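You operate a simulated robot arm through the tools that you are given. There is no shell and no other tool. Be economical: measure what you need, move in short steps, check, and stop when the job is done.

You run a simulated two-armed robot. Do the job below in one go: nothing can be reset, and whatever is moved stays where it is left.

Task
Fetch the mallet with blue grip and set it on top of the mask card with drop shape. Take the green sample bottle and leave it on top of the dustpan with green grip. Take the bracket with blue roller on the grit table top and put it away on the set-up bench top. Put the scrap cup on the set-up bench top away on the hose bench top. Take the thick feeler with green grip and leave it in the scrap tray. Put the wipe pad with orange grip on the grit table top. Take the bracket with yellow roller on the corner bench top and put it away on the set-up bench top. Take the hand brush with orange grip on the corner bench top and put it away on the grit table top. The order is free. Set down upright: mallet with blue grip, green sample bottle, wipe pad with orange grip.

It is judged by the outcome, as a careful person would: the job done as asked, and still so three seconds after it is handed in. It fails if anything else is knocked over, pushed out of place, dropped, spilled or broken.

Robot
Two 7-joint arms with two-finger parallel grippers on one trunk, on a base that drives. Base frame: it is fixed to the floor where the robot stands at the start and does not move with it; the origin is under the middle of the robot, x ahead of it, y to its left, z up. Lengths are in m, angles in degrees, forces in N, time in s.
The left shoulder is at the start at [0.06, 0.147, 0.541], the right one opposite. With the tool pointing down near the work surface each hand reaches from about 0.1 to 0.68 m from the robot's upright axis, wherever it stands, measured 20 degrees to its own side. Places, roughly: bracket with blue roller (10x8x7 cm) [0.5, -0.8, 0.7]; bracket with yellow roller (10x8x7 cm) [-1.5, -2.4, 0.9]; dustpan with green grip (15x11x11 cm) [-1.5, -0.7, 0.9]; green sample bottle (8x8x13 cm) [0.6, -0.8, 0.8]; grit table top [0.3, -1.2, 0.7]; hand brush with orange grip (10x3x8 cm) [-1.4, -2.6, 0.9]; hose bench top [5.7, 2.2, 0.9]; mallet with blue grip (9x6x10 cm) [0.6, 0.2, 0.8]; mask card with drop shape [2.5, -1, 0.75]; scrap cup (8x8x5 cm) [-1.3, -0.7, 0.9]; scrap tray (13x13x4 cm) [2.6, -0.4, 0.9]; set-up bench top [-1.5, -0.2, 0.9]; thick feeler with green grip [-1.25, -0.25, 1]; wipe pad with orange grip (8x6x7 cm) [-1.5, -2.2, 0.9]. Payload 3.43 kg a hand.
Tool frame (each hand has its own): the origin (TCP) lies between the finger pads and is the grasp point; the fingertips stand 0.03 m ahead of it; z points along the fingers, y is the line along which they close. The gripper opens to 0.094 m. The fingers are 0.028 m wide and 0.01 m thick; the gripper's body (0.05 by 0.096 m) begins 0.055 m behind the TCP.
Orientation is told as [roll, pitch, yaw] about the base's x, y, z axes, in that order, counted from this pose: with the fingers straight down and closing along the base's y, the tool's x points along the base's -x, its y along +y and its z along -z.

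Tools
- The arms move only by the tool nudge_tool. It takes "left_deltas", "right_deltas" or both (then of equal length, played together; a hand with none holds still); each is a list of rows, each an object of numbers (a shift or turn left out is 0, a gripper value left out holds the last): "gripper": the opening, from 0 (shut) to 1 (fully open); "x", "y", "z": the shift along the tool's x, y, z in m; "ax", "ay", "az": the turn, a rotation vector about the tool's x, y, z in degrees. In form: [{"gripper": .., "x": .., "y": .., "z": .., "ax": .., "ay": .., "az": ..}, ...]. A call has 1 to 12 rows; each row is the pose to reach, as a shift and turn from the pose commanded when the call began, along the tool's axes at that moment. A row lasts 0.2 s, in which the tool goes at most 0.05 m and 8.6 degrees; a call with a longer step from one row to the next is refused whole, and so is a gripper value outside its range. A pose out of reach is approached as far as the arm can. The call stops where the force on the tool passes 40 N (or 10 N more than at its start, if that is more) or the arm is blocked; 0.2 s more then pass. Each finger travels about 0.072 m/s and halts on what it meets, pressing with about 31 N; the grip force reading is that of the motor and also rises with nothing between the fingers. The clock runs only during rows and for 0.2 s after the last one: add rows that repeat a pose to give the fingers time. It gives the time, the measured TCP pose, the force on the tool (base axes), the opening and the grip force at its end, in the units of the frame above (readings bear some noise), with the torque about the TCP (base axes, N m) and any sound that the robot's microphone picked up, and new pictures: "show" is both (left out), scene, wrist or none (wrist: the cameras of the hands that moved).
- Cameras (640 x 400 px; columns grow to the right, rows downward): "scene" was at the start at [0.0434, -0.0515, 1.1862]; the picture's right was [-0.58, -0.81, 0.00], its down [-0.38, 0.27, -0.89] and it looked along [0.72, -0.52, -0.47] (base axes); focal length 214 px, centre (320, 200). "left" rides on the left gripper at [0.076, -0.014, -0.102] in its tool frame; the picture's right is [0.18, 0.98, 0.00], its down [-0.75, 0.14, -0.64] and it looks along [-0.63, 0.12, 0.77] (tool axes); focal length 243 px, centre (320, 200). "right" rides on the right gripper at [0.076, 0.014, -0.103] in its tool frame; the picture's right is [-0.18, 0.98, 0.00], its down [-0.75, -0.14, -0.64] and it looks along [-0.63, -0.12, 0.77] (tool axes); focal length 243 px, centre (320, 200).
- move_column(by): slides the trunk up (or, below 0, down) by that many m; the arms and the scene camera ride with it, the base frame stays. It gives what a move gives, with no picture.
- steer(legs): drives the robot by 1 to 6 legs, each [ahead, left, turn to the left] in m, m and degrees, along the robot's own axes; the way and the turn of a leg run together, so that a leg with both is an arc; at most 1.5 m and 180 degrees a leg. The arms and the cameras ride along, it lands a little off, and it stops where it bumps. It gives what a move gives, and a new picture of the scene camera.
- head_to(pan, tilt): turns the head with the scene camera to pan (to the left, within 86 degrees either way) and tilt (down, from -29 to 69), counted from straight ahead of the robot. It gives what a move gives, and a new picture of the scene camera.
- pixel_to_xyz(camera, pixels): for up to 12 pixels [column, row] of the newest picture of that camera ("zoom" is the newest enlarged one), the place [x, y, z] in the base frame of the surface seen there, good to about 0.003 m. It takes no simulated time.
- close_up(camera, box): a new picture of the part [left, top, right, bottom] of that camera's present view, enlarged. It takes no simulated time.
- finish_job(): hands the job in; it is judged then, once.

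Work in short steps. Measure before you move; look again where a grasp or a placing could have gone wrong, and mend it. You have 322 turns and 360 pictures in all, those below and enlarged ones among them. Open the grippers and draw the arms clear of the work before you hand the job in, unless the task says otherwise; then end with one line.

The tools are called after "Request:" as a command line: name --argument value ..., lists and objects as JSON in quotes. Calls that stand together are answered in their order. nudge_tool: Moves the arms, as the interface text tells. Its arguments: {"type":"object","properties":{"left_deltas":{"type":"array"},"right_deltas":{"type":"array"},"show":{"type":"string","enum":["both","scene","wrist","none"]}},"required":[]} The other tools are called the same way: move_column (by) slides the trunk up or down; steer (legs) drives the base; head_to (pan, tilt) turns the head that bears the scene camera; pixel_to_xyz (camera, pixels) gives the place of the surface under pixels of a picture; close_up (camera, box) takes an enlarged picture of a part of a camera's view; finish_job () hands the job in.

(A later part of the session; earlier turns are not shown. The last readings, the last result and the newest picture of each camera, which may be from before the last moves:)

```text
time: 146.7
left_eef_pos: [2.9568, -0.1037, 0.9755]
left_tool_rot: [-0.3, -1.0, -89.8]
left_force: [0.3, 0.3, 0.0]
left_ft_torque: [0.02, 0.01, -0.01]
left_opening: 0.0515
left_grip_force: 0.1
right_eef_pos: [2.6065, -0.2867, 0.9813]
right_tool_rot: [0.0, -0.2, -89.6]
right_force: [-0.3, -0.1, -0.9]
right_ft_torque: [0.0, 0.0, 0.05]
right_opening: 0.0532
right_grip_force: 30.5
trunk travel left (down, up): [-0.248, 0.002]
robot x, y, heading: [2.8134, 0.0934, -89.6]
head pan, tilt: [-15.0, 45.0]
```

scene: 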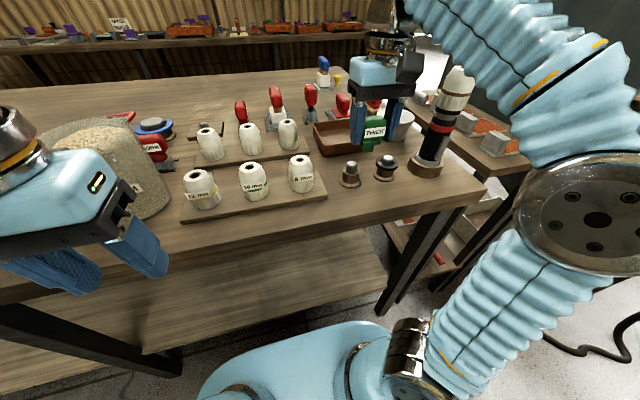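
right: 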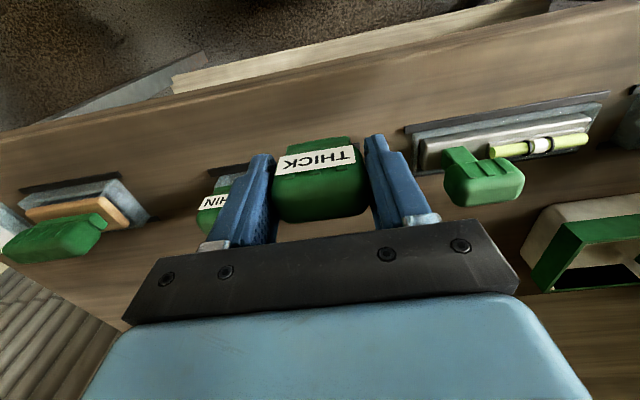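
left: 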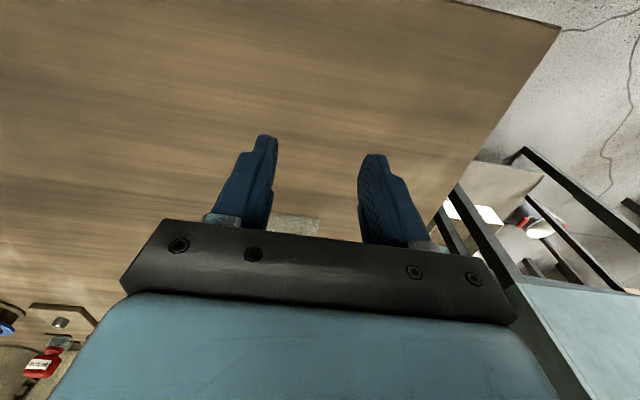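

Both clear. Right hand goes forward 0.155 m, sinking 1.2 cm, still above the rim.

Request:
nudge_tool --right_deltas '[{"x": -0.03}, {"x": -0.06, "z": 0.004}, {"x": -0.09, "z": 0.008}, {"x": -0.12, "z": 0.011}, {"x": -0.14, "z": 0.012}, {"x": -0.155, "z": 0.012}]'

```text
time: 148.1
left_eef_pos: [2.9573, -0.1032, 0.9754]
left_tool_rot: [-0.3, -1.1, -89.6]
left_force: [0.1, 0.0, -0.2]
left_ft_torque: [0.04, -0.02, 0.03]
left_opening: 0.0516
left_grip_force: 0.0
right_eef_pos: [2.5977, -0.4091, 0.9517]
right_tool_rot: [-0.1, -0.2, -89.6]
right_force: [0.7, -0.4, -0.8]
right_ft_torque: [0.05, -0.02, 0.0]
right_opening: 0.0533
right_grip_force: 31.4
right hand out of reach, approached as far as the arm can: row 4, 5, 6
trunk travel left (down, up): [-0.248, 0.002]
robot x, y, heading: [2.8131, 0.0913, -89.2]
head pan, tilt: [-15.0, 45.0]
```

scene: 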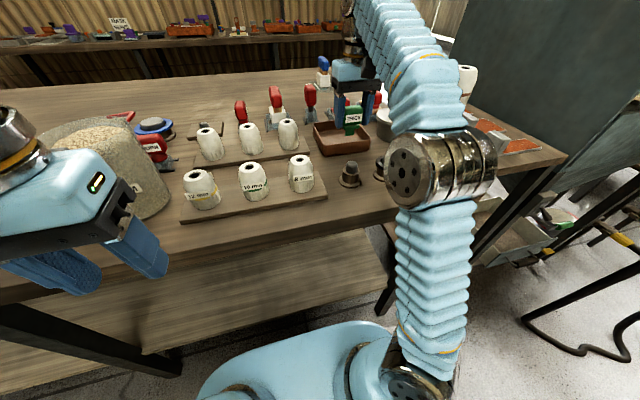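
right: 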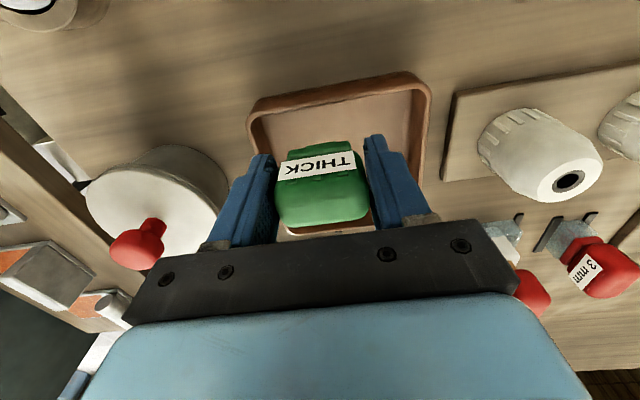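

The feeler is over the tray. Lower it while advancing 2 cm.

Request:
nudge_tool --right_deltas '[{"x": -0.015, "y": 0.004, "z": 0.008}, {"x": -0.022, "y": 0.005, "z": 0.016}, {"x": -0.022, "y": 0.005, "z": 0.022}, {"x": -0.022, "y": 0.005, "z": 0.026}, {"x": -0.022, "y": 0.005, "z": 0.03}]' --show "wrist"

```text
time: 149.3
left_eef_pos: [2.9581, -0.1028, 0.9759]
left_tool_rot: [-0.3, -1.1, -89.6]
left_force: [0.1, 0.1, 0.4]
left_ft_torque: [0.02, 0.0, 0.0]
left_opening: 0.0518
left_grip_force: 0.0
right_eef_pos: [2.6017, -0.4324, 0.9234]
right_tool_rot: [0.1, -0.2, -89.6]
right_force: [0.4, 0.4, -1.0]
right_ft_torque: [0.03, -0.02, 0.01]
right_opening: 0.0533
right_grip_force: 31.1
trunk travel left (down, up): [-0.248, 0.002]
robot x, y, heading: [2.8105, 0.0965, -89.6]
head pan, tilt: [-15.0, 45.0]
```

right: 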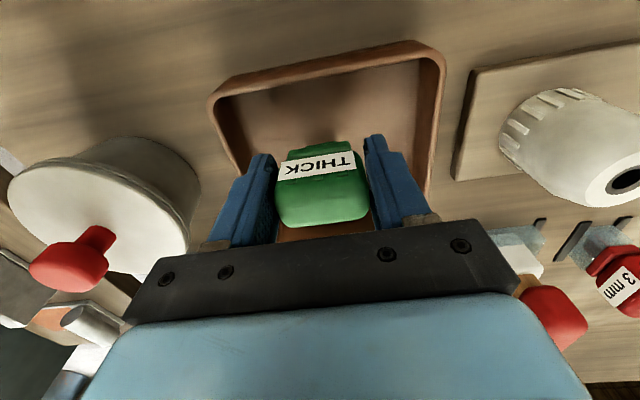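

No contact yet; go down slowly to touch.

Request:
nudge_tool --right_deltas '[{"z": 0.003}, {"z": 0.006}, {"z": 0.008}, {"z": 0.01}]' --show "none"

```text
time: 150.0
left_eef_pos: [2.9581, -0.101, 0.9764]
left_tool_rot: [-0.4, -1.2, -89.7]
left_force: [0.4, 0.5, -0.7]
left_ft_torque: [0.01, -0.03, 0.02]
left_opening: 0.0516
left_grip_force: 0.0
right_eef_pos: [2.6023, -0.4315, 0.9208]
right_tool_rot: [0.3, -1.1, -89.5]
right_force: [2.5, 3.9, 17.5]
right_ft_torque: [0.09, -0.02, -0.01]
right_opening: 0.0536
right_grip_force: 30.9
trunk travel left (down, up): [-0.248, 0.002]
robot x, y, heading: [2.8108, 0.0915, -89.5]
head pan, tilt: [-15.0, 45.0]
stopped in row 3 (right hand): the force on the tool passed its limit at 45 N (the readings are from after the stop); the commanded pose is now the measured one
```

It touches the tray floor. Ease and open to 0.8, then rise.

Request:
nudge_tool --right_deltas '[{"z": -0.001}, {"z": -0.001, "gripper": 0.78}, {"z": -0.001}, {"z": -0.001}]' --show "wrist"

Request:
nudge_tool --right_deltas '[{"z": -0.015}, {"z": -0.03}, {"z": -0.045}, {"z": -0.055, "x": 0.01}, {"z": -0.055, "x": 0.04}, {"z": -0.055, "x": 0.08}, {"z": -0.055, "x": 0.12}, {"z": -0.055, "x": 0.16}]'

```text
time: 151.0
left_eef_pos: [2.9579, -0.1028, 0.9764]
left_tool_rot: [-0.3, -1.0, -89.8]
left_force: [-0.1, 0.1, -0.7]
left_ft_torque: [0.0, 0.02, 0.04]
left_opening: 0.0518
left_grip_force: 0.1
right_eef_pos: [2.6018, -0.4332, 0.9204]
right_tool_rot: [0.1, -0.9, -89.6]
right_force: [-0.4, -0.8, 0.3]
right_ft_torque: [-0.01, -0.01, -0.02]
right_opening: 0.0733
right_grip_force: 0.0
trunk travel left (down, up): [-0.248, 0.002]
robot x, y, heading: [2.8147, 0.0957, -89.2]
head pan, tilt: [-15.0, 45.0]
```

right: 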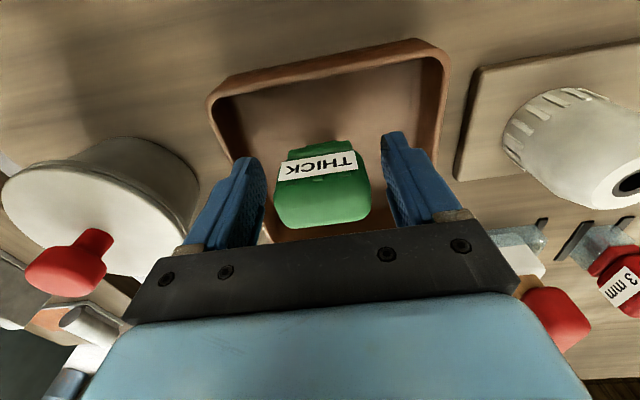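

```text
time: 152.8
left_eef_pos: [2.9568, -0.102, 0.9764]
left_tool_rot: [-0.2, -1.1, -89.7]
left_force: [-0.1, -0.9, -0.1]
left_ft_torque: [0.0, 0.02, 0.04]
left_opening: 0.0516
left_grip_force: 0.0
right_eef_pos: [2.6006, -0.2729, 0.9729]
right_tool_rot: [0.1, -0.8, -89.6]
right_force: [0.3, -0.9, -0.2]
right_ft_torque: [0.02, 0.04, -0.04]
right_opening: 0.0734
right_grip_force: 0.1
right hand out of reach, approached as far as the arm can: row 3, 4, 5
trunk travel left (down, up): [-0.248, 0.002]
robot x, y, heading: [2.8116, 0.0913, -89.7]
head pan, tilt: [-15.0, 45.0]
```

scene: 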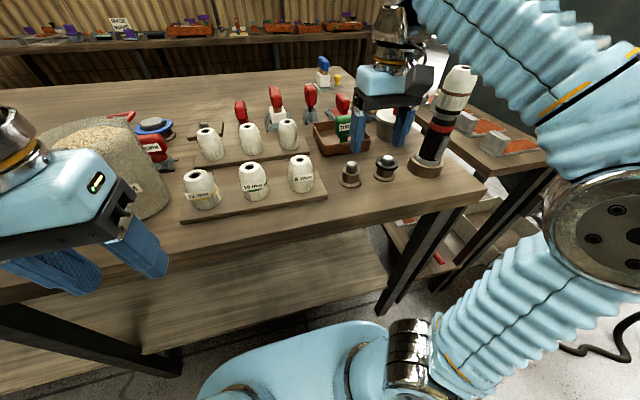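
right: 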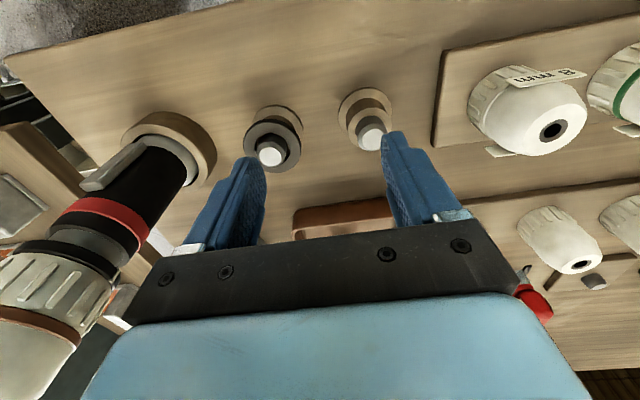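

The feeler stands in the tray. I back straight off, then look west for a shorter way back.

Request:
steer --legs '[[-0.3, 0, 0], [0, 0, -85]]'

Request:
head_to --pan 0 --tilt 20

```text
time: 158.5
left_eef_pos: [2.6248, 0.2332, 0.9763]
left_tool_rot: [-0.2, -1.0, -175.9]
left_force: [-0.8, -1.1, -0.4]
left_ft_torque: [0.01, -0.03, -0.03]
left_opening: 0.052
left_grip_force: 0.1
right_eef_pos: [2.4308, 0.5774, 0.973]
right_tool_rot: [0.2, -0.8, -175.7]
right_force: [-0.7, -0.6, 0.4]
right_ft_torque: [-0.02, -0.03, 0.02]
right_opening: 0.0734
right_grip_force: 0.0
trunk travel left (down, up): [-0.248, 0.002]
robot x, y, heading: [2.8072, 0.3936, -175.6]
head pan, tilt: [-15.0, 45.0]
```

scene: 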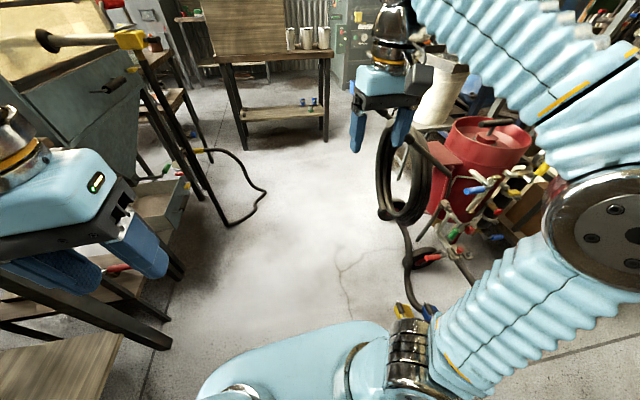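

```text
time: 159.4
left_eef_pos: [2.6246, 0.2337, 0.9761]
left_tool_rot: [-0.2, -1.0, -176.0]
left_force: [-0.8, 1.0, 0.2]
left_ft_torque: [-0.02, 0.0, -0.02]
left_opening: 0.0516
left_grip_force: 0.1
right_eef_pos: [2.4297, 0.5781, 0.9719]
right_tool_rot: [0.2, -0.8, -175.7]
right_force: [0.1, -0.9, 0.1]
right_ft_torque: [-0.02, 0.02, 0.0]
right_opening: 0.0733
right_grip_force: 0.1
trunk travel left (down, up): [-0.248, 0.002]
robot x, y, heading: [2.8094, 0.3934, -175.6]
head pan, tilt: [0.0, 20.0]
```

scene: 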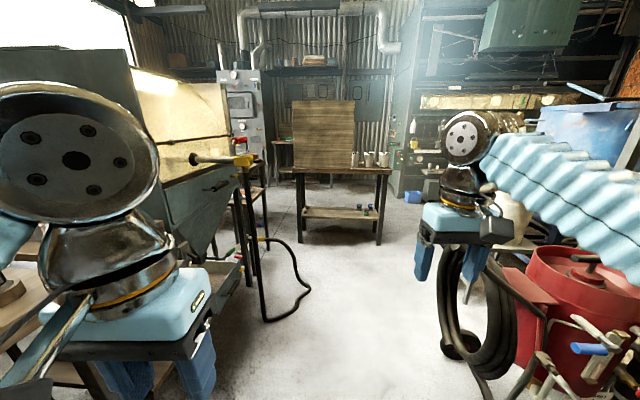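

A path west seems open, right of the easel bench. I measure the limiting points.

Request:
pixel_to_xyz --camera "scene" --pixels '[[305, 290], [270, 320], [300, 240], [380, 243], [391, 172], [395, 240], [440, 320], [450, 350], [412, 198], [520, 290], [400, 190], [490, 390]]'

Request:
close_up --camera "scene" --box '[230, 120, 530, 310]'

```text
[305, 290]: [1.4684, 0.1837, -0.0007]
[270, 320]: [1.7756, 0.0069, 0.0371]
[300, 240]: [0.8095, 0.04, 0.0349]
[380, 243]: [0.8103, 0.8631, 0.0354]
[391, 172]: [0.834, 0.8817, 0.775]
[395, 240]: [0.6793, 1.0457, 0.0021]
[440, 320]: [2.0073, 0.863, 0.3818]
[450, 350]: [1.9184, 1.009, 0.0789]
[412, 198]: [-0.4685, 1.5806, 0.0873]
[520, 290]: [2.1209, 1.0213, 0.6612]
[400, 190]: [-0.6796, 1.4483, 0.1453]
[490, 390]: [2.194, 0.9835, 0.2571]
```

```text
2.11 times, centred on (380, 215) of scene
```

zoom: 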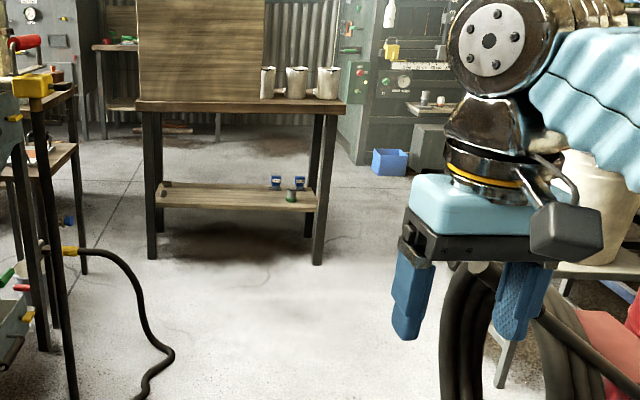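

Passage: hose on floor at y<0.2 (x≈1.47), reel at x≈2,y>0.86. I drive along y≈0.5 to x≈1.6, then look right.

Request:
steer --legs '[[0, 0, -4.4], [1.2, -0.12, 0]]'

Request:
head_to --pan -25 --tilt 25

```text
time: 163.2
left_eef_pos: [2.0809, 0.2942, 0.9767]
left_tool_rot: [-1.3, -1.5, 176.7]
left_force: [0.0, -0.1, -0.7]
left_ft_torque: [0.0, -0.01, 0.01]
left_opening: 0.0516
left_grip_force: 0.0
right_eef_pos: [1.9312, 0.6612, 0.9779]
right_tool_rot: [-0.6, -1.1, 177.2]
right_force: [0.4, -0.2, 0.6]
right_ft_torque: [0.03, -0.03, -0.02]
right_opening: 0.0731
right_grip_force: 0.0
trunk travel left (down, up): [-0.248, 0.002]
robot x, y, heading: [2.2827, 0.4395, 177.0]
head pan, tilt: [0.0, 20.0]
stopped in leg 2: the robot was blocked; the commanded pose is now the measured one
```

scene: 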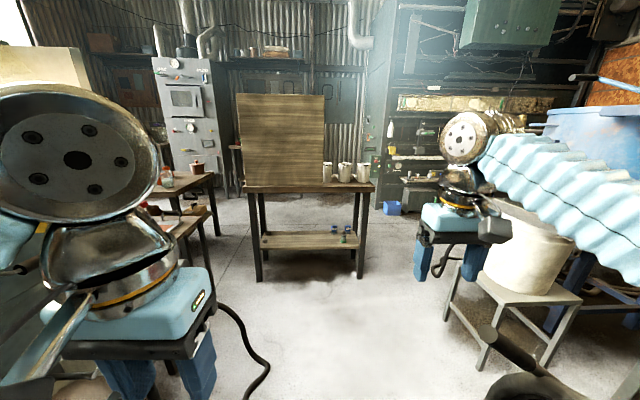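

```text
time: 164.1
left_eef_pos: [2.0794, 0.2939, 0.9767]
left_tool_rot: [-1.3, -1.6, 176.8]
left_force: [0.3, 0.2, -0.6]
left_ft_torque: [-0.03, 0.07, 0.0]
left_opening: 0.0515
left_grip_force: 0.1
right_eef_pos: [1.9305, 0.6614, 0.9784]
right_tool_rot: [-0.6, -1.2, 177.1]
right_force: [0.7, -0.1, 1.1]
right_ft_torque: [-0.02, 0.05, 0.0]
right_opening: 0.0734
right_grip_force: 0.1
trunk travel left (down, up): [-0.248, 0.002]
robot x, y, heading: [2.2791, 0.4431, 177.2]
head pan, tilt: [-25.0, 25.0]
```

scene: 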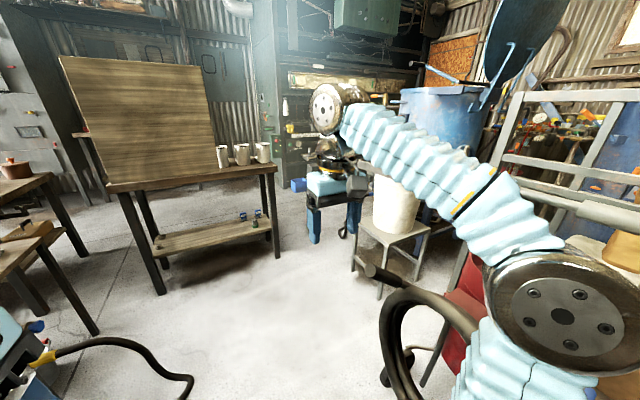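

Something blocked the base. I back off a little and look down to find what.

Request:
steer --legs '[[-0.12, 0, 0]]'

Request:
head_to --pan -15 --tilt 58

Request:
head_to --pan 25 --tilt 58

```text
time: 165.3
left_eef_pos: [2.1915, 0.3006, 0.9753]
left_tool_rot: [-0.4, -1.3, 177.3]
left_force: [0.2, -0.4, -0.4]
left_ft_torque: [0.02, -0.02, -0.01]
left_opening: 0.0518
left_grip_force: 0.0
right_eef_pos: [2.0381, 0.6679, 0.9725]
right_tool_rot: [0.3, -0.8, 177.4]
right_force: [-0.3, -0.2, -0.1]
right_ft_torque: [0.0, -0.04, -0.02]
right_opening: 0.0733
right_grip_force: 0.0
trunk travel left (down, up): [-0.248, 0.002]
robot x, y, heading: [2.3931, 0.439, 177.2]
head pan, tilt: [-25.0, 25.0]
```

scene: 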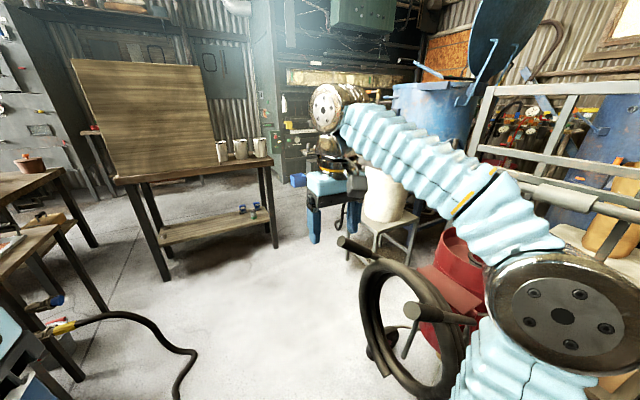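

```text
time: 166.3
left_eef_pos: [2.1913, 0.3016, 0.9762]
left_tool_rot: [-0.4, -1.1, 177.3]
left_force: [0.9, -0.2, 0.6]
left_ft_torque: [0.0, 0.01, 0.01]
left_opening: 0.0517
left_grip_force: 0.1
right_eef_pos: [2.0392, 0.6673, 0.9728]
right_tool_rot: [0.4, -0.7, 177.5]
right_force: [0.4, -0.4, 0.5]
right_ft_torque: [-0.01, 0.02, -0.01]
right_opening: 0.0732
right_grip_force: 0.1
trunk travel left (down, up): [-0.248, 0.002]
robot x, y, heading: [2.3951, 0.44, 177.5]
head pan, tilt: [-15.0, 58.0]
```

scene: 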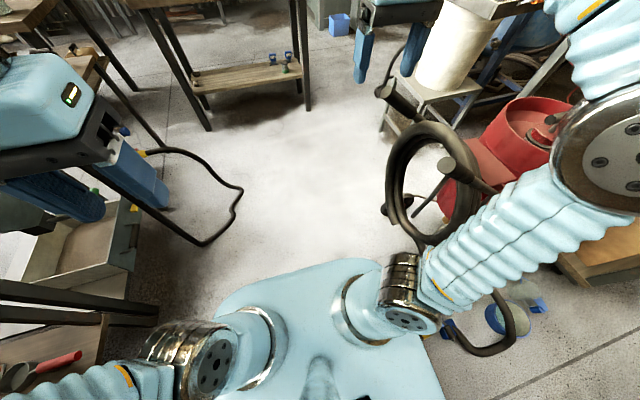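

```text
time: 167.4
left_eef_pos: [2.1914, 0.3011, 0.9761]
left_tool_rot: [-0.5, -1.3, 177.3]
left_force: [-0.6, -0.5, 0.3]
left_ft_torque: [-0.01, 0.03, 0.0]
left_opening: 0.0516
left_grip_force: 0.1
right_eef_pos: [2.0379, 0.6665, 0.9728]
right_tool_rot: [0.4, -0.9, 177.5]
right_force: [-0.8, -0.5, 0.5]
right_ft_torque: [0.01, -0.04, -0.01]
right_opening: 0.073
right_grip_force: 0.2
trunk travel left (down, up): [-0.248, 0.002]
robot x, y, heading: [2.394, 0.4354, 177.5]
head pan, tilt: [25.0, 58.0]
```

scene: 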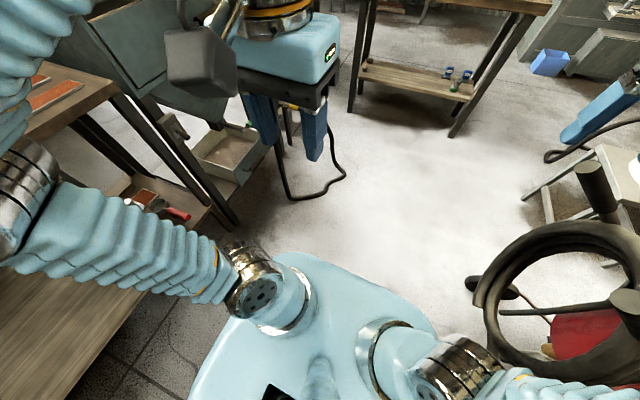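

The hose coil on the red pot juts into the way at the right. I measure its nearest points and the hose on the left.

Request:
pixel_to_xyz --camera "scene" --pixels '[[470, 283], [485, 300], [520, 240], [490, 330], [520, 375], [605, 205], [550, 218], [330, 195], [290, 195], [232, 222], [340, 290], [552, 350]]'

```text
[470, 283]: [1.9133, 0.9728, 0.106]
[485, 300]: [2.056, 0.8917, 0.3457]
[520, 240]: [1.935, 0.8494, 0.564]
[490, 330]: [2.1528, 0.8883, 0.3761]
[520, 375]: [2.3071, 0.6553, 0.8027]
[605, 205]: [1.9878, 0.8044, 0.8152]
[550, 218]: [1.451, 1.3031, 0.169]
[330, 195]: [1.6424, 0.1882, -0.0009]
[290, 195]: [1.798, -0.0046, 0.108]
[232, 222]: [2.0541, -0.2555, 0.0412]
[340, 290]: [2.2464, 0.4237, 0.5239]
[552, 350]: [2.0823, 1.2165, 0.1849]
```

Request:
head_to --pan -30 --tilt 62

```text
time: 168.6
left_eef_pos: [2.1916, 0.3019, 0.9772]
left_tool_rot: [-0.4, -1.1, 177.3]
left_force: [-0.1, -0.5, -0.6]
left_ft_torque: [-0.02, 0.01, -0.04]
left_opening: 0.0516
left_grip_force: 0.1
right_eef_pos: [2.0389, 0.6668, 0.9717]
right_tool_rot: [0.4, -0.8, 177.5]
right_force: [-0.5, -0.4, -0.5]
right_ft_torque: [0.05, 0.0, -0.02]
right_opening: 0.0735
right_grip_force: 0.1
trunk travel left (down, up): [-0.248, 0.002]
robot x, y, heading: [2.3964, 0.4387, 177.1]
head pan, tilt: [-30.0, 62.0]
```

scene: 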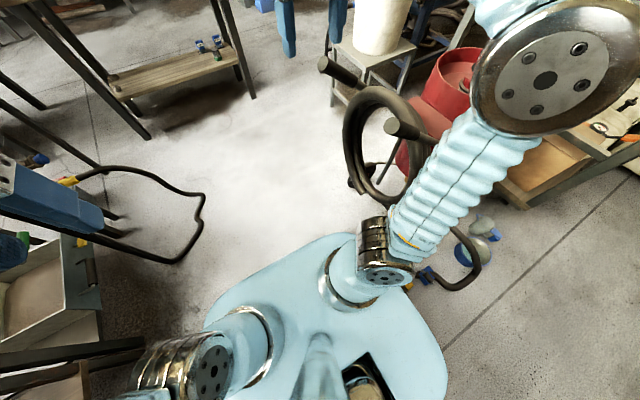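

Request:
close_up --camera "scene" --box '[300, 30, 540, 320]'

Request:
pixel_to_xyz --camera "scene" --pixels '[[480, 265], [428, 275], [408, 285], [384, 195], [355, 185], [400, 128], [330, 70], [420, 200], [362, 175], [445, 340], [440, 285], [400, 200]]'

```text
1.38 times, centred on (420, 175) of scene
```

zoom: 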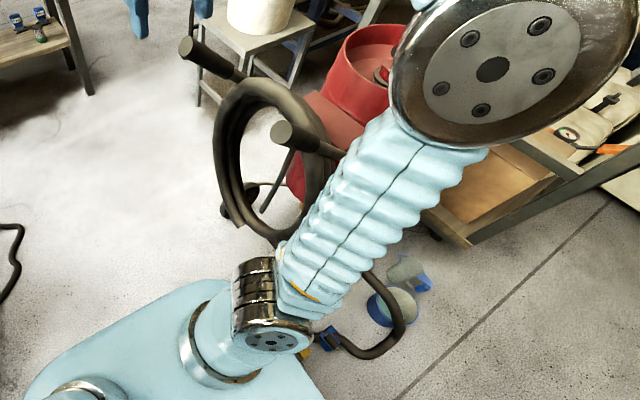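

```text
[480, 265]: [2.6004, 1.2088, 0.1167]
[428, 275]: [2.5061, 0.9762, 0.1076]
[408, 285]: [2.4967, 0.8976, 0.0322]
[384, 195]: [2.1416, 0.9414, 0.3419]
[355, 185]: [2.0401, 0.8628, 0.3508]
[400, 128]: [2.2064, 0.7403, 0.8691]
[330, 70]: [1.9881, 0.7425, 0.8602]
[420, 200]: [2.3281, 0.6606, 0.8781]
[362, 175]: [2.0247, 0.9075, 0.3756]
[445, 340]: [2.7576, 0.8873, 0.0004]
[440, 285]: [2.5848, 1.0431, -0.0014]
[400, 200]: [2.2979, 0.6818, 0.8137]
```

The cart handles at z≈0.87 caught my right upper arm, so this way is tight; nothing seems displaced. I return by the known east loop instead, driving backwards and sideways with heading 180.

Request:
steer --legs '[[-1.2, 0.12, 2.6], [-1.25, 0, 0], [0, 1.0, 0], [0, 1.0, 0]]'

```text
time: 190.1
left_eef_pos: [4.5295, -1.9148, 0.9756]
left_tool_rot: [-0.4, -1.3, 178.7]
left_force: [0.7, 0.9, 0.1]
left_ft_torque: [-0.01, -0.01, 0.02]
left_opening: 0.0517
left_grip_force: 0.0
right_eef_pos: [4.3674, -1.5524, 0.9721]
right_tool_rot: [0.4, -0.8, 178.9]
right_force: [0.1, -1.1, -0.2]
right_ft_torque: [0.03, 0.0, 0.01]
right_opening: 0.0735
right_grip_force: 0.1
trunk travel left (down, up): [-0.248, 0.002]
robot x, y, heading: [4.7299, -1.7746, 179.1]
head pan, tilt: [-30.0, 62.0]
```

scene: 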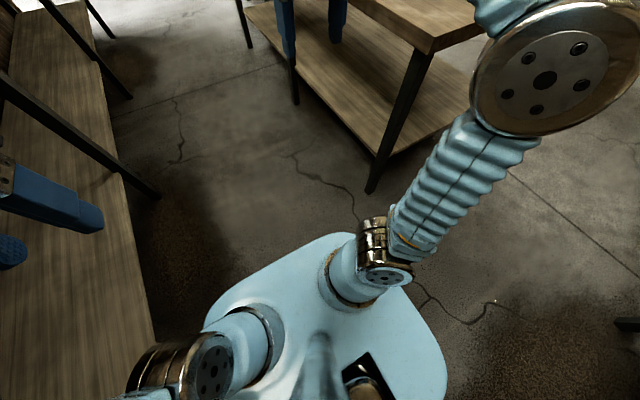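

In the south aisle. Drive west about 3 m.

Request:
steer --legs '[[1.5, -0.05, 0.9], [1.5, 0, 0]]'

Request:
head_to --pan -15 --tilt 30

```text
refused: leg 1 is longer than a leg can be; nothing moved
```

```text
time: 191.1
left_eef_pos: [4.53, -1.9154, 0.9765]
left_tool_rot: [-0.4, -1.2, 178.7]
left_force: [-0.9, 0.0, 0.0]
left_ft_torque: [0.01, -0.03, 0.01]
left_opening: 0.0517
left_grip_force: 0.0
right_eef_pos: [4.3691, -1.5522, 0.9722]
right_tool_rot: [0.3, -0.9, 178.9]
right_force: [-0.9, 1.2, -0.1]
right_ft_torque: [-0.03, 0.01, 0.01]
right_opening: 0.0733
right_grip_force: 0.1
trunk travel left (down, up): [-0.248, 0.002]
robot x, y, heading: [4.7299, -1.7717, 178.9]
head pan, tilt: [-15.0, 30.0]
```

scene: 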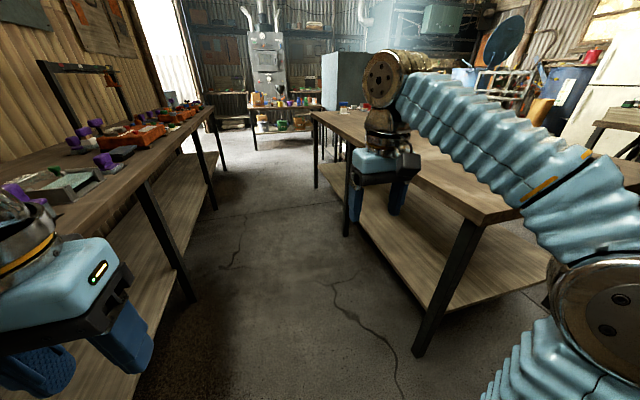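

Request:
steer --legs '[[1.45, -0.05, 0.9], [1.45, 0, 0], [0.5, 0, 0]]'

```text
time: 207.4
left_eef_pos: [1.1783, -1.8814, 0.9768]
left_tool_rot: [-0.4, -1.3, 179.6]
left_force: [0.4, 0.7, 0.0]
left_ft_torque: [0.04, 0.01, 0.02]
left_opening: 0.0518
left_grip_force: 0.0
right_eef_pos: [1.0092, -1.5224, 0.9728]
right_tool_rot: [0.4, -0.9, 179.8]
right_force: [0.8, 0.7, 0.7]
right_ft_torque: [0.01, -0.01, 0.0]
right_opening: 0.0738
right_grip_force: 0.1
trunk travel left (down, up): [-0.248, 0.002]
robot x, y, heading: [1.3771, -1.7408, 180.0]
head pan, tilt: [-15.0, 30.0]
```

scene: 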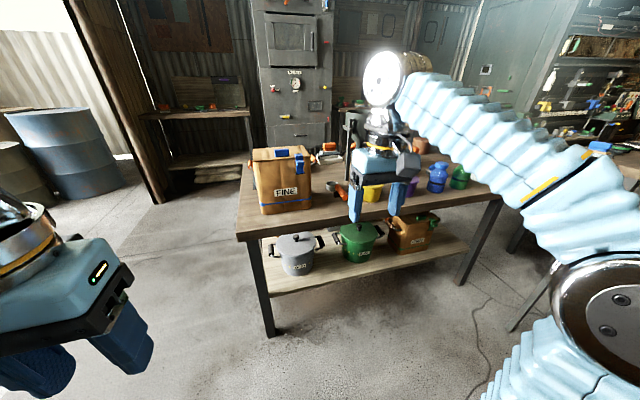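

I strafe right 0.75 m to stand opposite the bottles, then look.

Request:
steer --legs '[[0, -0.75, 0]]'

Request:
head_to --pan 0 --tilt 38

```text
time: 211.2
left_eef_pos: [1.1797, -1.1647, 0.9755]
left_tool_rot: [-0.5, -1.1, 178.6]
left_force: [1.0, -0.3, 0.0]
left_ft_torque: [0.01, -0.01, -0.01]
left_opening: 0.0514
left_grip_force: 0.0
right_eef_pos: [1.0225, -0.8029, 0.9727]
right_tool_rot: [0.2, -0.8, 178.9]
right_force: [0.5, -0.5, 0.4]
right_ft_torque: [-0.03, 0.01, 0.0]
right_opening: 0.073
right_grip_force: 0.1
trunk travel left (down, up): [-0.248, 0.002]
robot x, y, heading: [1.3856, -1.0236, 178.9]
head pan, tilt: [-15.0, 30.0]
stopped in leg 1: the robot was blocked; the commanded pose is now the measured one
```

scene: 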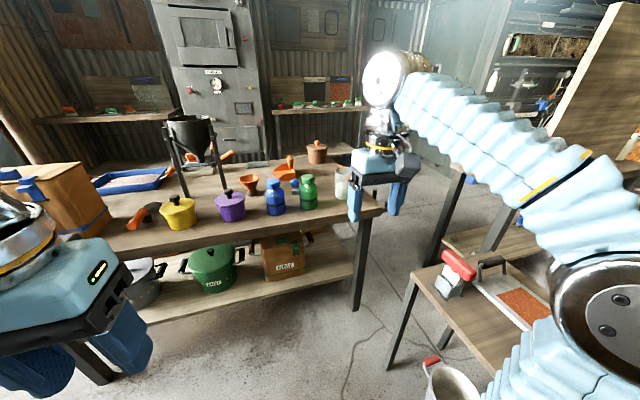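

```text
time: 212.0
left_eef_pos: [1.1822, -1.1655, 0.9751]
left_tool_rot: [-0.6, -1.0, 178.5]
left_force: [-0.9, 0.1, 0.8]
left_ft_torque: [-0.02, 0.02, 0.02]
left_opening: 0.0516
left_grip_force: 0.1
right_eef_pos: [1.0231, -0.8032, 0.9727]
right_tool_rot: [0.2, -0.8, 178.8]
right_force: [0.2, -0.5, -1.2]
right_ft_torque: [0.0, 0.0, 0.02]
right_opening: 0.0732
right_grip_force: 0.1
trunk travel left (down, up): [-0.248, 0.002]
robot x, y, heading: [1.3868, -1.024, 178.7]
head pan, tilt: [0.0, 38.0]
```

scene: 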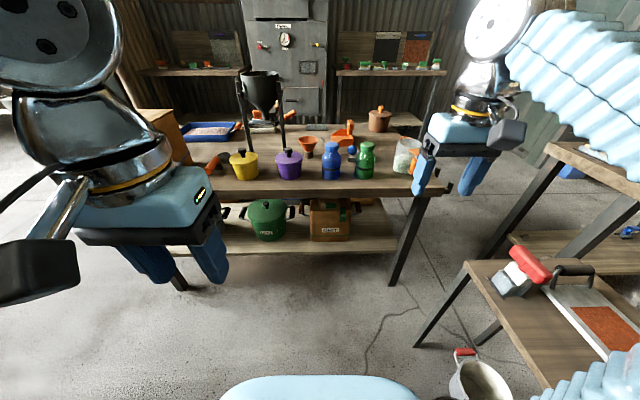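

Blocked lightly again on the right; I measure the bucket, table legs, the bottle and bracket.

Request:
pixel_to_xyz --camera "scene" --pixels '[[455, 380], [470, 360], [416, 345], [470, 265], [392, 282], [366, 145], [365, 172], [332, 150], [330, 172], [350, 152], [400, 175], [440, 190]]'

Request:
close_up --camera "scene" --box '[270, 90, 450, 210]'

Request:
head_to --pan -50 --tilt 60

```text
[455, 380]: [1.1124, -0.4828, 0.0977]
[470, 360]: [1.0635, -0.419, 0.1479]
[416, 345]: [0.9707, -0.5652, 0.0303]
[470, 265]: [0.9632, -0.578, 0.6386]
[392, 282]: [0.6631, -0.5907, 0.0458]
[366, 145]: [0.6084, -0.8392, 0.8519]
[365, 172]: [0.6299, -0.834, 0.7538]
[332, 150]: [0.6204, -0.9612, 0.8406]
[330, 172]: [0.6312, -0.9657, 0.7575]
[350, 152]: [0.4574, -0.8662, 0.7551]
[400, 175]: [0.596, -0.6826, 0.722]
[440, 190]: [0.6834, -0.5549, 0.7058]
```

```text
3.33 times, centred on (360, 150) of scene
```

zoom: 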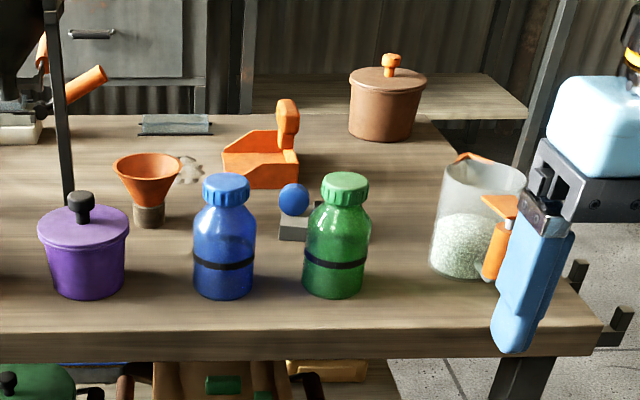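

```text
time: 213.2
left_eef_pos: [1.182, -1.1664, 0.9754]
left_tool_rot: [-0.7, -1.1, 178.7]
left_force: [-0.1, -0.2, -0.3]
left_ft_torque: [-0.04, -0.01, -0.02]
left_opening: 0.0516
left_grip_force: 0.2
right_eef_pos: [1.0231, -0.8044, 0.9743]
right_tool_rot: [0.0, -0.8, 178.8]
right_force: [-0.1, 0.3, 0.4]
right_ft_torque: [0.01, 0.01, 0.02]
right_opening: 0.0734
right_grip_force: 0.0
trunk travel left (down, up): [-0.248, 0.002]
robot x, y, heading: [1.384, -1.0225, 178.7]
head pan, tilt: [-50.0, 60.0]
```

scene: 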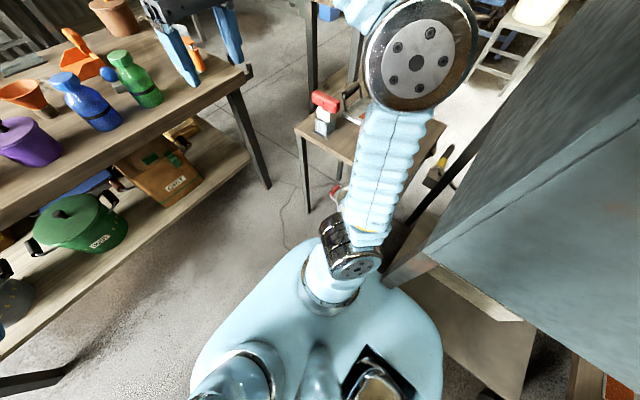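

The cabinet leg blocked me. I ease left and drive ahead to x≈1.0, which brings the right hand near the bottle.

Request:
steer --legs '[[0, 0.03, 1.2], [0.36, 0, 0]]'

Request:
head_to --pan -10 --tilt 45

```text
time: 215.9
left_eef_pos: [0.8328, -1.1958, 0.9753]
left_tool_rot: [-0.4, -1.2, 179.7]
left_force: [-0.2, 0.7, 0.3]
left_ft_torque: [0.03, -0.01, -0.02]
left_opening: 0.0515
left_grip_force: 0.0
right_eef_pos: [0.6663, -0.8367, 0.9722]
right_tool_rot: [0.4, -0.8, -179.9]
right_force: [-0.6, 0.3, -0.4]
right_ft_torque: [-0.03, -0.01, -0.03]
right_opening: 0.0733
right_grip_force: 0.0
trunk travel left (down, up): [-0.248, 0.002]
robot x, y, heading: [1.0307, -1.0512, 180.0]
head pan, tilt: [-50.0, 60.0]
```

scene: 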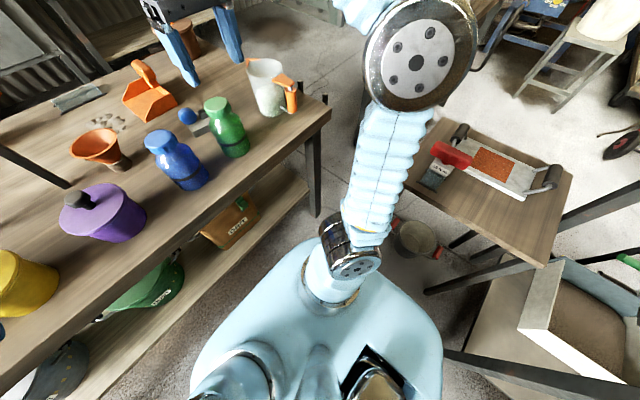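

```text
time: 216.9
left_eef_pos: [0.8325, -1.1954, 0.9762]
left_tool_rot: [-0.4, -1.0, 179.7]
left_force: [-0.5, -0.3, -0.7]
left_ft_torque: [-0.02, -0.02, 0.0]
left_opening: 0.0515
left_grip_force: 0.0
right_eef_pos: [0.6668, -0.8359, 0.972]
right_tool_rot: [0.3, -0.7, -180.0]
right_force: [0.3, 0.6, 0.5]
right_ft_torque: [0.0, 0.0, -0.02]
right_opening: 0.0733
right_grip_force: 0.0
trunk travel left (down, up): [-0.248, 0.002]
robot x, y, heading: [1.0326, -1.0496, 180.0]
head pan, tilt: [-10.0, 45.0]
```

scene: 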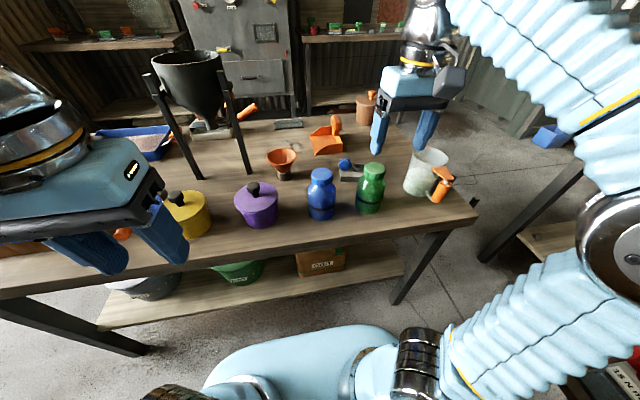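

Request:
close_up --camera "scene" --box '[290, 110, 430, 230]'

Request:
pixel_to_xyz --camera "scene" --pixels '[[372, 164], [363, 166], [382, 167], [372, 175], [358, 195], [383, 200], [370, 212], [345, 163], [350, 178], [430, 155], [440, 190], [322, 172]]'

```text
3.33 times, centred on (360, 170) of scene
```

zoom: 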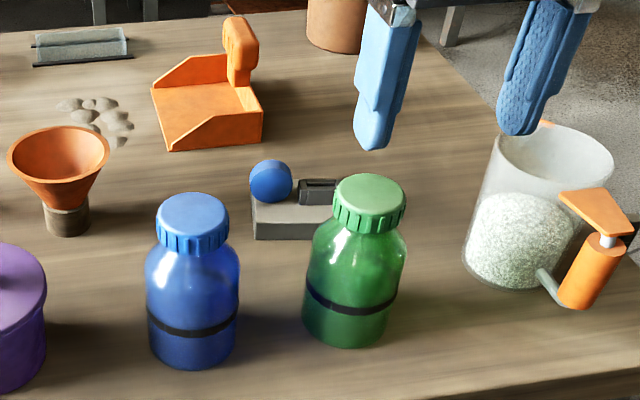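

```text
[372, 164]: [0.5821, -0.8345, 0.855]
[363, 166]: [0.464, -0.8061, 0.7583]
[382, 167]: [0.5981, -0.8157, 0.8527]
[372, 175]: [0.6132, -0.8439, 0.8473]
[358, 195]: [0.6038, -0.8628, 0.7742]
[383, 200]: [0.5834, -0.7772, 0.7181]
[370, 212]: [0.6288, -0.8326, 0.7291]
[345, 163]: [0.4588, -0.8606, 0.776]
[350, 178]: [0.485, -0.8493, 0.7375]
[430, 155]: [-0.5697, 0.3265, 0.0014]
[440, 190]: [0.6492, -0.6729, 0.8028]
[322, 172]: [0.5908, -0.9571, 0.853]
```

Request:
pixel_to_xyz --camera "zoom" --pixels '[[370, 178], [342, 195], [400, 195], [368, 212], [366, 230], [340, 215], [404, 215], [305, 310], [390, 320], [348, 340], [355, 270], [475, 200]]'

```text
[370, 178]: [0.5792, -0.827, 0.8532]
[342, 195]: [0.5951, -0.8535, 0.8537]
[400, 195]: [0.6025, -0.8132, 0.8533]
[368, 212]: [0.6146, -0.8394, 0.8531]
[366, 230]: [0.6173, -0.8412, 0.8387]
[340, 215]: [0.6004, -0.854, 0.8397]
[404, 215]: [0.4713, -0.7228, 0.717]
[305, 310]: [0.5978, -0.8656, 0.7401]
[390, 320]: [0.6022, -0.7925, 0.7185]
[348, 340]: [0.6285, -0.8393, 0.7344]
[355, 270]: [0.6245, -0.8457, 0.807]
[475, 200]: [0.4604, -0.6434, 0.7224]
```

Cap centre (0.597,-0.833), Ø4.3 cm, top 0.854. Right hand goes above it, then down to z 0.852.

Request:
nudge_tool --right_deltas '[{"x": -0.035, "y": -0.002}, {"x": -0.07, "y": -0.003}, {"x": -0.07, "y": -0.003, "z": 0.03}, {"x": -0.07, "y": -0.003, "z": 0.06}]' --show "wrist"

```text
time: 217.9
left_eef_pos: [0.833, -1.1944, 0.9764]
left_tool_rot: [-0.3, -1.2, 179.9]
left_force: [-0.7, -0.5, -0.1]
left_ft_torque: [0.01, 0.01, 0.03]
left_opening: 0.0517
left_grip_force: 0.1
right_eef_pos: [0.5957, -0.8329, 0.9134]
right_tool_rot: [0.4, -0.8, -179.8]
right_force: [0.4, -0.1, 0.4]
right_ft_torque: [0.01, 0.01, -0.03]
right_opening: 0.0734
right_grip_force: 0.1
trunk travel left (down, up): [-0.248, 0.002]
robot x, y, heading: [1.0283, -1.0516, 179.8]
head pan, tilt: [-10.0, 45.0]
```

right: 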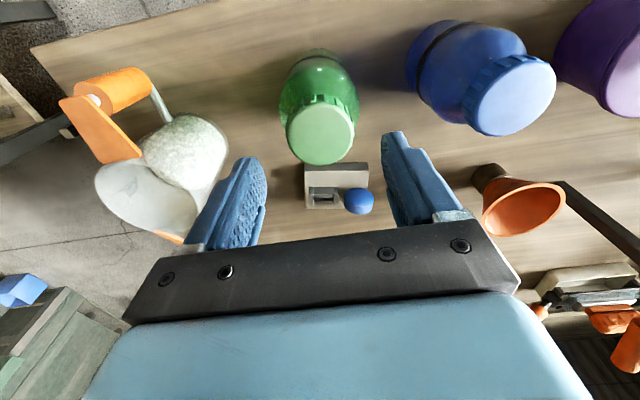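

Centred. Descend and close on the cap.

Request:
nudge_tool --right_deltas '[{"z": 0.03}, {"z": 0.061}, {"z": 0.061, "gripper": 0}, {"z": 0.061}, {"z": 0.061}, {"z": 0.061}]' --show "wrist"

```text
time: 219.3
left_eef_pos: [0.8339, -1.1958, 0.9776]
left_tool_rot: [-0.5, -1.0, 179.8]
left_force: [-0.3, 0.4, -0.2]
left_ft_torque: [0.03, 0.05, -0.01]
left_opening: 0.0515
left_grip_force: 0.1
right_eef_pos: [0.5962, -0.8324, 0.8513]
right_tool_rot: [0.4, -0.9, -180.0]
right_force: [-0.1, 0.9, -3.2]
right_ft_torque: [-0.03, 0.03, 0.0]
right_opening: 0.0482
right_grip_force: 30.9
trunk travel left (down, up): [-0.248, 0.002]
robot x, y, heading: [1.0321, -1.0494, 179.8]
head pan, tilt: [-10.0, 45.0]
```

right: 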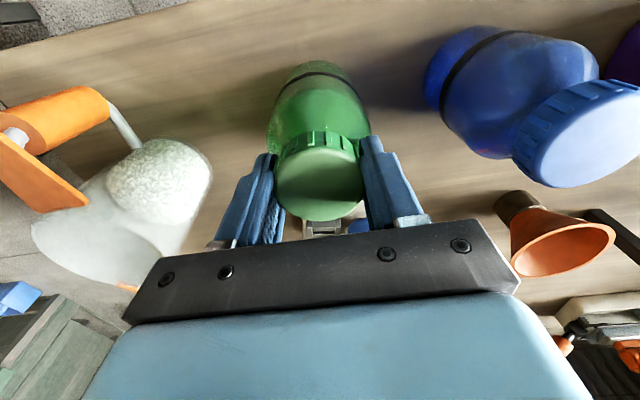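

Held at 4.8 cm. Lift 0.11 m and draw it toward the robot.

Request:
nudge_tool --right_deltas '[{"z": -0.03}, {"z": -0.06}, {"z": -0.09}, {"z": -0.115}, {"z": -0.115, "x": 0.04, "y": -0.01}, {"z": -0.115, "x": 0.08, "y": -0.02}, {"z": -0.115, "x": 0.12, "y": -0.02}]'

```text
time: 220.9
left_eef_pos: [0.8329, -1.1958, 0.9766]
left_tool_rot: [-0.4, -1.1, 179.8]
left_force: [-0.7, -0.2, -0.5]
left_ft_torque: [0.0, -0.02, 0.01]
left_opening: 0.0514
left_grip_force: 0.1
right_eef_pos: [0.7196, -0.8106, 0.9663]
right_tool_rot: [0.2, -0.8, -180.0]
right_force: [-0.4, -0.4, -3.1]
right_ft_torque: [-0.03, -0.01, 0.04]
right_opening: 0.0478
right_grip_force: 31.0
trunk travel left (down, up): [-0.248, 0.002]
robot x, y, heading: [1.0273, -1.0517, 180.0]
head pan, tilt: [-10.0, 45.0]
```

scene: 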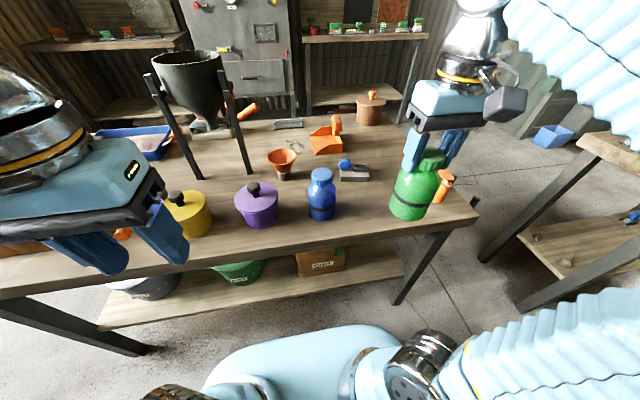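
right: 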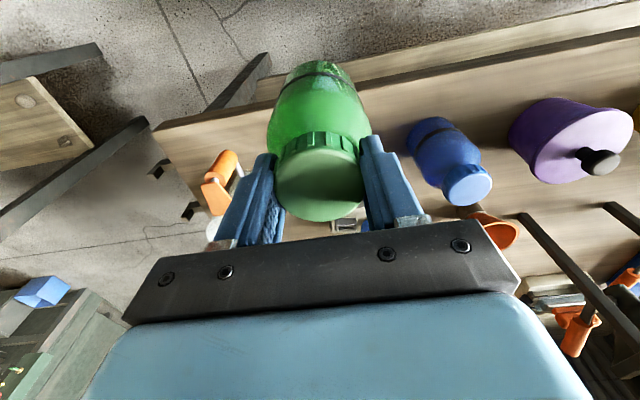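

Now the blue-roller bracket: enlarge and measure it.

Request:
close_up --camera "scene" --box '[310, 140, 390, 190]'

```text
8.00 times, centred on (350, 165) of scene
```

zoom: 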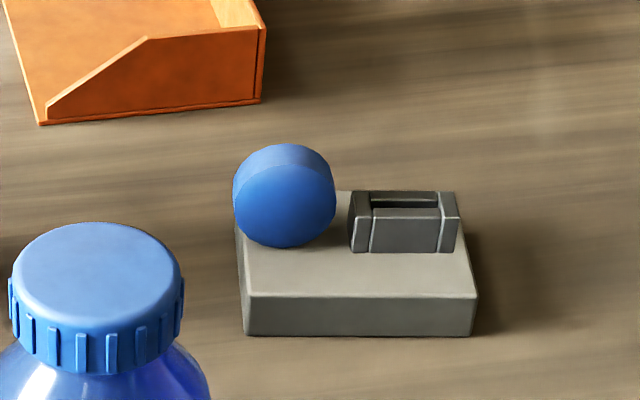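

Request:
pixel_to_xyz --camera "zoom" --pixels '[[250, 293], [472, 296], [245, 330], [340, 196], [285, 150], [240, 200], [332, 205], [285, 230], [362, 195], [450, 197], [405, 245], [405, 197]]'

```text
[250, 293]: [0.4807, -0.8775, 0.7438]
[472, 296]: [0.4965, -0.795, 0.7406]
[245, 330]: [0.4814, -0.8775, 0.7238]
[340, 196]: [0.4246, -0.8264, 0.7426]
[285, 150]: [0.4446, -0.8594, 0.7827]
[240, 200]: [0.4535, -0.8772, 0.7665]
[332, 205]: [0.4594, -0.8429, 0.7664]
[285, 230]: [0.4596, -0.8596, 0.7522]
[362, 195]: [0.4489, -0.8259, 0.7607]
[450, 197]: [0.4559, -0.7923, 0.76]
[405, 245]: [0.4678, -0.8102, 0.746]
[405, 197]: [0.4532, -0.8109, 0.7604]
```

The bracket's base is ~8.4×6.5 cm, turned ~11°, centre (0.456,-0.830), block z 0.718–0.743. I'll grip it across its depth with the left hand. First tuck the right hand and move the base nearer (x≈0.95,y≈-0.88).

Request:
nudge_tool --right_deltas '[{"x": 0.04}, {"x": 0.08}, {"x": 0.1, "y": 0.02}]' --left_deltas '[{"gripper": 1, "az": -8}, {"az": -16}, {"az": -24}]' --show "none"

Request:
steer --legs '[[0, -0.165, 0], [0.08, 0, 0]]'

```text
time: 221.7
left_eef_pos: [0.8338, -1.1951, 0.9761]
left_tool_rot: [-0.8, -0.9, -156.0]
left_force: [-0.2, 0.9, -0.3]
left_ft_torque: [-0.02, 0.0, 0.0]
left_opening: 0.0941
left_grip_force: 0.0
right_eef_pos: [0.8183, -0.8304, 0.963]
right_tool_rot: [0.3, -0.8, -179.9]
right_force: [0.6, 0.8, -2.2]
right_ft_torque: [-0.03, 0.03, -0.01]
right_opening: 0.0479
right_grip_force: 31.0
trunk travel left (down, up): [-0.248, 0.002]
robot x, y, heading: [1.0309, -1.0507, 180.0]
head pan, tilt: [-10.0, 45.0]
```

```text
time: 223.8
left_eef_pos: [0.7534, -1.0345, 0.9768]
left_tool_rot: [-0.8, -0.9, -155.9]
left_force: [-0.2, 0.2, 0.0]
left_ft_torque: [0.0, 0.01, -0.02]
left_opening: 0.094
left_grip_force: 0.1
right_eef_pos: [0.7376, -0.6689, 0.9634]
right_tool_rot: [0.3, -0.8, -179.7]
right_force: [1.0, 0.1, -3.1]
right_ft_torque: [0.01, 0.0, 0.04]
right_opening: 0.0481
right_grip_force: 31.2
trunk travel left (down, up): [-0.248, 0.002]
robot x, y, heading: [0.9469, -0.8863, -180.0]
head pan, tilt: [-10.0, 45.0]
```

scene: 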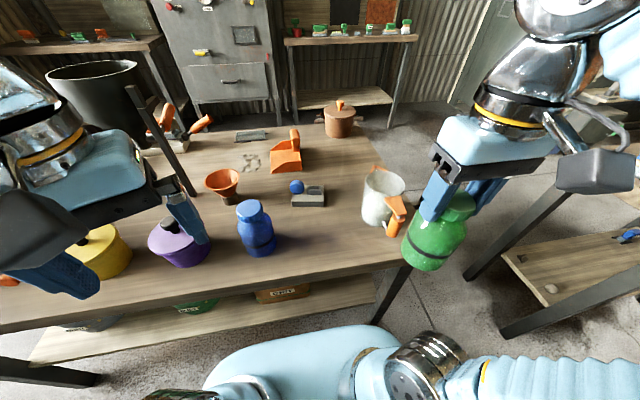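

Left hand moves above the bracket while turning to yaw ≈-101.

Request:
nudge_tool --left_deltas '[{"x": -0.021, "y": -0.034, "az": -6.1}, {"x": -0.042, "y": -0.068, "az": -12.2}, {"x": -0.063, "y": -0.103, "az": -18.3}, {"x": -0.083, "y": -0.137, "az": -24.5}, {"x": -0.104, "y": -0.171, "az": -30.6}, {"x": -0.125, "y": -0.205, "az": -36.7}, {"x": -0.146, "y": -0.239, "az": -42.8}, {"x": -0.167, "y": -0.274, "az": -48.9}, {"x": -0.188, "y": -0.308, "az": -55}, {"x": -0.188, "y": -0.308, "az": -55}]'

```text
time: 226.0
left_eef_pos: [0.4963, -0.8615, 0.9519]
left_tool_rot: [-1.3, 0.2, -101.0]
left_force: [0.0, 0.6, -0.6]
left_ft_torque: [0.02, 0.01, 0.03]
left_opening: 0.0939
left_grip_force: 0.0
left hand out of reach, approached as far as the arm can: row 7, 8, 9, 10
right_eef_pos: [0.736, -0.6678, 0.9642]
right_tool_rot: [0.3, -0.8, -179.7]
right_force: [-0.6, -0.2, -2.5]
right_ft_torque: [0.02, 0.01, -0.03]
right_opening: 0.0479
right_grip_force: 31.2
trunk travel left (down, up): [-0.248, 0.002]
robot x, y, heading: [0.9543, -0.8905, -180.0]
head pan, tilt: [-10.0, 45.0]
```

scene: 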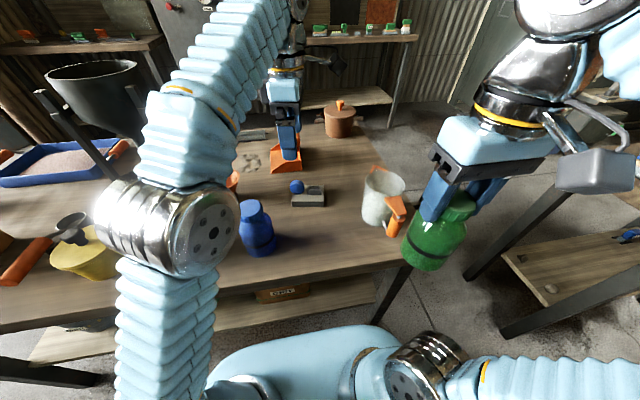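
left: 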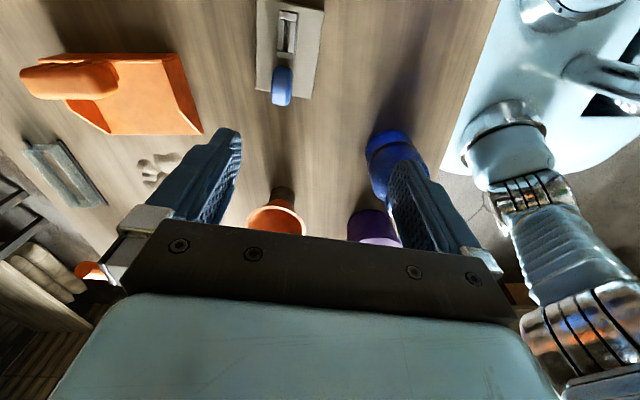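

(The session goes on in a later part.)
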